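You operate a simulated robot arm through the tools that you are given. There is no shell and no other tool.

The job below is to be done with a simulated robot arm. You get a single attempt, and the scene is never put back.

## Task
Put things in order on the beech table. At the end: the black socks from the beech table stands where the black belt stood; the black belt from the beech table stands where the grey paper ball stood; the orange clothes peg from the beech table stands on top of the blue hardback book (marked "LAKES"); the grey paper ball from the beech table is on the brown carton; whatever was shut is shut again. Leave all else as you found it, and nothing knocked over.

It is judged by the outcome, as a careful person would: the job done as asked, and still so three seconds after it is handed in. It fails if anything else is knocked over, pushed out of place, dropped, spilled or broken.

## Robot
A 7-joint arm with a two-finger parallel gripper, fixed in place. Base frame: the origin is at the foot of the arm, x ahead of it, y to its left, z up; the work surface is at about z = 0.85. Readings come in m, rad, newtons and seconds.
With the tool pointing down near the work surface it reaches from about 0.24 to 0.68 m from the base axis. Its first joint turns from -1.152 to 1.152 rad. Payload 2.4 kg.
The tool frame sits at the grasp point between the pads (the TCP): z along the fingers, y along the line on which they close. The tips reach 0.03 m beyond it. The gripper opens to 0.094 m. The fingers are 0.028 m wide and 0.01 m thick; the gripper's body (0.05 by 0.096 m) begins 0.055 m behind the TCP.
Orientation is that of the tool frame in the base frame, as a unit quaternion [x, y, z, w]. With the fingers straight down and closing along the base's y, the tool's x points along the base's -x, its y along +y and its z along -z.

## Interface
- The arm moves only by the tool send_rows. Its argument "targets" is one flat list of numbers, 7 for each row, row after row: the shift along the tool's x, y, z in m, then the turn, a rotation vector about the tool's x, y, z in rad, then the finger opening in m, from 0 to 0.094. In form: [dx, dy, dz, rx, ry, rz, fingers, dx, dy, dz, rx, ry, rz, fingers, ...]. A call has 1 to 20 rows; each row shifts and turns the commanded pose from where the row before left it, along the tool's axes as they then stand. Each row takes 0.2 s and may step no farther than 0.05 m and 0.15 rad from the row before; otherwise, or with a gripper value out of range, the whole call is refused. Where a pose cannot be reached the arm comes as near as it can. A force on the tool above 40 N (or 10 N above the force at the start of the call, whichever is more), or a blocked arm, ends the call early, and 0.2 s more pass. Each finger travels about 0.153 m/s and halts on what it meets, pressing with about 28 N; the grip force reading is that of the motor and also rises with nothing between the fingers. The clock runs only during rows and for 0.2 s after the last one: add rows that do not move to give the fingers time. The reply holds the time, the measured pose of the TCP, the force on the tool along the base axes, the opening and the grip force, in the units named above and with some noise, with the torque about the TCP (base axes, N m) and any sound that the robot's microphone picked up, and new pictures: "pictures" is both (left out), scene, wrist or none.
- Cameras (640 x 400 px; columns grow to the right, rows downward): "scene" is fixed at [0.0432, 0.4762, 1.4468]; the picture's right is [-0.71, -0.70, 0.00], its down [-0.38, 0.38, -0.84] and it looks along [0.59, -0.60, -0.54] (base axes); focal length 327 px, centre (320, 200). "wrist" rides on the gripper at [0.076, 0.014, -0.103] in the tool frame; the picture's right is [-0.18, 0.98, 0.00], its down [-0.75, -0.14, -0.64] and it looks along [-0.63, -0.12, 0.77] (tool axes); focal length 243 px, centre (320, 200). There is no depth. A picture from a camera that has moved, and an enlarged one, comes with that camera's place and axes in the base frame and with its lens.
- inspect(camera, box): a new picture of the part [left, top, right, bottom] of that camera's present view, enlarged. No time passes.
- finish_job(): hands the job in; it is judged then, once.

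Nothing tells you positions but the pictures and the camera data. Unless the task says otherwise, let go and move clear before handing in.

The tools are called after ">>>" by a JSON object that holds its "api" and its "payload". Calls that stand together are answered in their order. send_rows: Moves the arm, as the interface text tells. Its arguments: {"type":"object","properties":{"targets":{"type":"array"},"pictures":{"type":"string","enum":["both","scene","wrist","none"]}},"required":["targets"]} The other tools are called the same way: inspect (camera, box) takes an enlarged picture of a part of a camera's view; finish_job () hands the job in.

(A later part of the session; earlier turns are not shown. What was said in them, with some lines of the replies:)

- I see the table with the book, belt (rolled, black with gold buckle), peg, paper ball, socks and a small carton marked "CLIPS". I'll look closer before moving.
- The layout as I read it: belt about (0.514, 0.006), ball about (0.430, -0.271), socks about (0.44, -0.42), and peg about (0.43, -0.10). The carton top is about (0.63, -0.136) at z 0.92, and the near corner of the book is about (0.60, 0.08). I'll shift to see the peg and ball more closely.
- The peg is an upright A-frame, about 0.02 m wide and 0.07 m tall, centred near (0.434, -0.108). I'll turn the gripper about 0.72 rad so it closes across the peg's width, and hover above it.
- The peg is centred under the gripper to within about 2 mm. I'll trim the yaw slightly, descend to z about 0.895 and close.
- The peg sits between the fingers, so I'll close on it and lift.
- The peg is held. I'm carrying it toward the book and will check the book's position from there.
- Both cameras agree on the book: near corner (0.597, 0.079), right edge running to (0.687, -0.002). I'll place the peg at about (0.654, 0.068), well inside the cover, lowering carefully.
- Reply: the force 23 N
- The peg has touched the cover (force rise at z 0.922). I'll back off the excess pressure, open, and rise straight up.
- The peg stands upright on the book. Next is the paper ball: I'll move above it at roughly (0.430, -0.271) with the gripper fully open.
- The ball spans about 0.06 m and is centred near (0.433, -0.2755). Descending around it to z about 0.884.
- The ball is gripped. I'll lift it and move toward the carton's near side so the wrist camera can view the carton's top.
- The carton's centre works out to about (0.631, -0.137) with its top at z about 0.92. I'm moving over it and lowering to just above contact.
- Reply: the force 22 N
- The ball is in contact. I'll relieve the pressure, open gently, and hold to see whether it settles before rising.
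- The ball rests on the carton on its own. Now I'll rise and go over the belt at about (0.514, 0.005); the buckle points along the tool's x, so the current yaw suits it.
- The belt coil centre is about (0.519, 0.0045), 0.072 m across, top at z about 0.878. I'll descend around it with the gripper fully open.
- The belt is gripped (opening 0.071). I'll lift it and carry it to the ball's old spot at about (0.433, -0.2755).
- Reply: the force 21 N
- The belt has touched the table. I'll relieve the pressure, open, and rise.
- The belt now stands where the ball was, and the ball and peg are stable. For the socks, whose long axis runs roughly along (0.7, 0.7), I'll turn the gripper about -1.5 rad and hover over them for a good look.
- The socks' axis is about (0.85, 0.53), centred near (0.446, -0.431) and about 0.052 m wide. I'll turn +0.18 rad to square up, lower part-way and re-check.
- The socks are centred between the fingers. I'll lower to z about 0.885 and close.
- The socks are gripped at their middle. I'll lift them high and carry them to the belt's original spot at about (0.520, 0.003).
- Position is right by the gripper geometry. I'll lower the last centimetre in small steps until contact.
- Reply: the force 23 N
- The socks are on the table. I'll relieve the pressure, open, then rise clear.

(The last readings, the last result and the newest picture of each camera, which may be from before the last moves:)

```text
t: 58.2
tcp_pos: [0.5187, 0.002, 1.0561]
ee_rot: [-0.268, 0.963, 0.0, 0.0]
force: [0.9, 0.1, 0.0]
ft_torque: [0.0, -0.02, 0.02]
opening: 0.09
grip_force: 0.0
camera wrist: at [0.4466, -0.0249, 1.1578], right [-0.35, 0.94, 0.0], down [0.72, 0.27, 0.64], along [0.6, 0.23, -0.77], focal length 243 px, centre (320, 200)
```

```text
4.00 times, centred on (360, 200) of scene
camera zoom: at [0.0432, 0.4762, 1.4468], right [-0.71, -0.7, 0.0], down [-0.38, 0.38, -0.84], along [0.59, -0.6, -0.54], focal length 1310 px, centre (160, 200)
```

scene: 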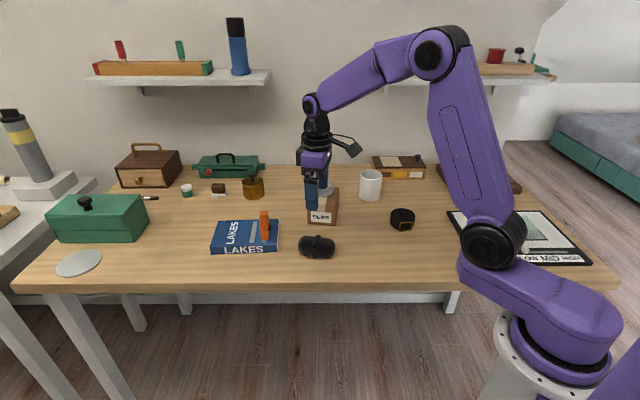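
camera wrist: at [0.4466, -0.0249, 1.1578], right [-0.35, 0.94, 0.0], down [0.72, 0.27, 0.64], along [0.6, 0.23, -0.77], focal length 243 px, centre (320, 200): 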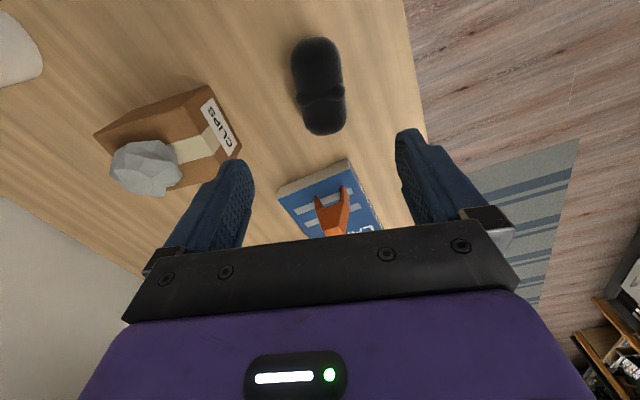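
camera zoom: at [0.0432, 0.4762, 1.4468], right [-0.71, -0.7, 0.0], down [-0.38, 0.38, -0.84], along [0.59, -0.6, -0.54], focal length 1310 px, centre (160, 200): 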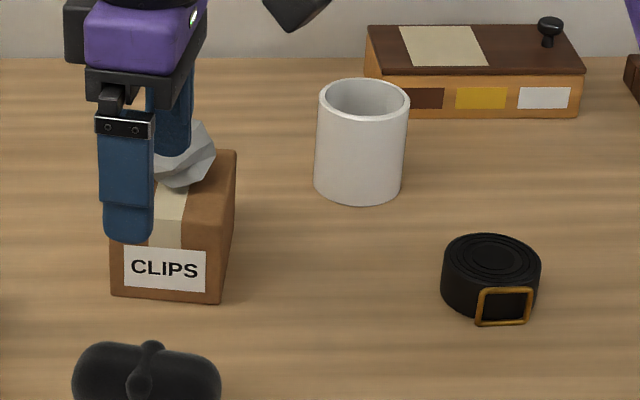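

All four items are in place. I'll raise the arm clear and take a last look at the whole table.

>>> {"api": "send_rows", "payload": {"targets": [0, 0, -0.03, 0, 0, 0, 0.09, 0, 0, -0.03, 0, 0, 0, 0.09, 0.04, 0, 0, 0, 0, 0, 0.09, 0.04, 0, 0, 0, 0, 0, 0.09, 0.04, 0, 0, 0, 0, 0, 0.09, 0, 0, 0, 0, 0, 0, 0.09, 0, 0, 0, 0, 0, 0, 0.09]}}

>>> {"api": "inspect", "payload": {"camera": "scene", "box": [200, 150, 440, 290]}}

>>> {"api": "inspect", "payload": {"camera": "wrist", "box": [0, 0, 640, 260]}}

```text
t: 59.8
tcp_pos: [0.4173, -0.0574, 1.1155]
ee_rot: [-0.269, 0.963, 0.0, 0.0]
force: [0.7, -0.6, 0.3]
ft_torque: [-0.04, 0.02, -0.01]
opening: 0.0899
grip_force: 0.1
camera wrist: at [0.3444, -0.0852, 1.2181], right [-0.35, 0.94, 0.0], down [0.72, 0.27, 0.64], along [0.6, 0.23, -0.77], focal length 243 px, centre (320, 200)
```

scene: 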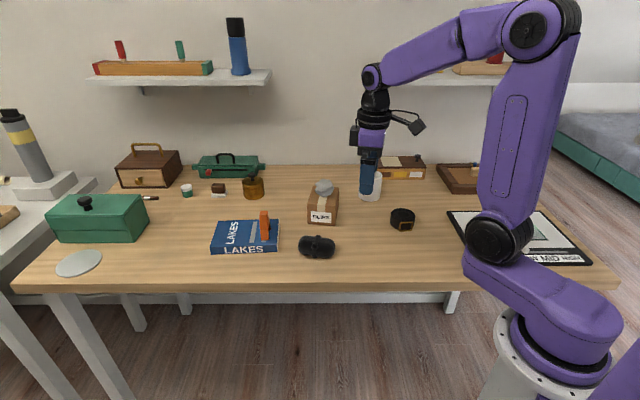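
wrist: 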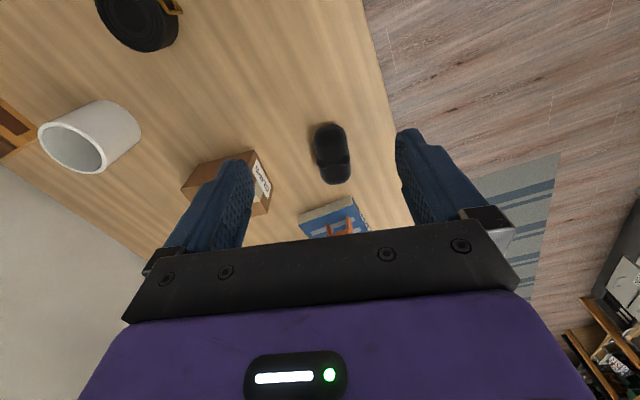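

```text
2.67 times, centred on (320, 220) of scene
camera zoom: at [0.0432, 0.4762, 1.4468], right [-0.71, -0.7, 0.0], down [-0.38, 0.38, -0.84], along [0.59, -0.6, -0.54], focal length 873 px, centre (320, 147)
```

zoom: 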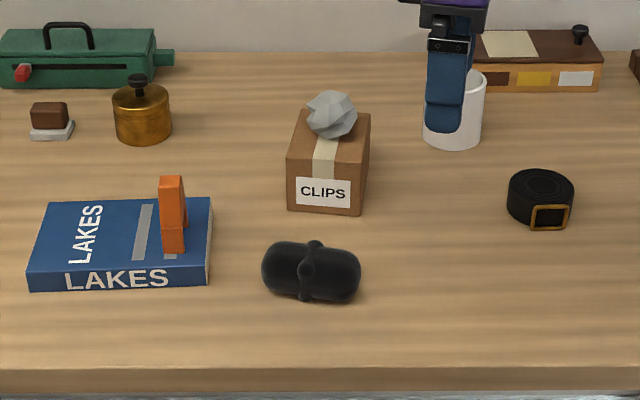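

```text
1.00 times, centred on (320, 130) of wrist (not enlarged: the box is as wide or as high as the picture)
camera zoom: at [0.3444, -0.0852, 1.2181], right [-0.35, 0.94, 0.0], down [0.72, 0.27, 0.64], along [0.6, 0.23, -0.77], focal length 243 px, centre (320, 270)
```

zoom: 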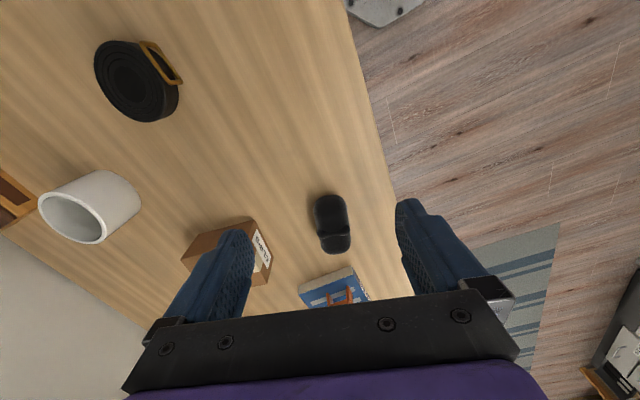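

The peg stands on the LAKES book and the ball sits on the carton. The belt is at the ball's old spot and the socks are at the belt's old spot. Nothing else has moved and nothing was opened, so I'm handing in.

>>> {"api": "finish_job", "payload": {}}

```text
The job is handed in.
```

The job is handed in, and in the last pictures all four items were where you asked:

- **Orange clothes peg:** it stands upright on the blue "LAKES" book, near the right end of the cover.
- **Grey paper ball:** it rests on top of the brown "CLIPS" carton.
- **Black belt:** it is where the paper ball stood, matched to the ball's old place in the scene picture.
- **Black socks:** they are where the belt stood, within about half a centimetre by the pictures.

I didn't open anything, so there was nothing to shut again. I saw nothing else moved or knocked over. The gripper was open and clear of the table when I finished.
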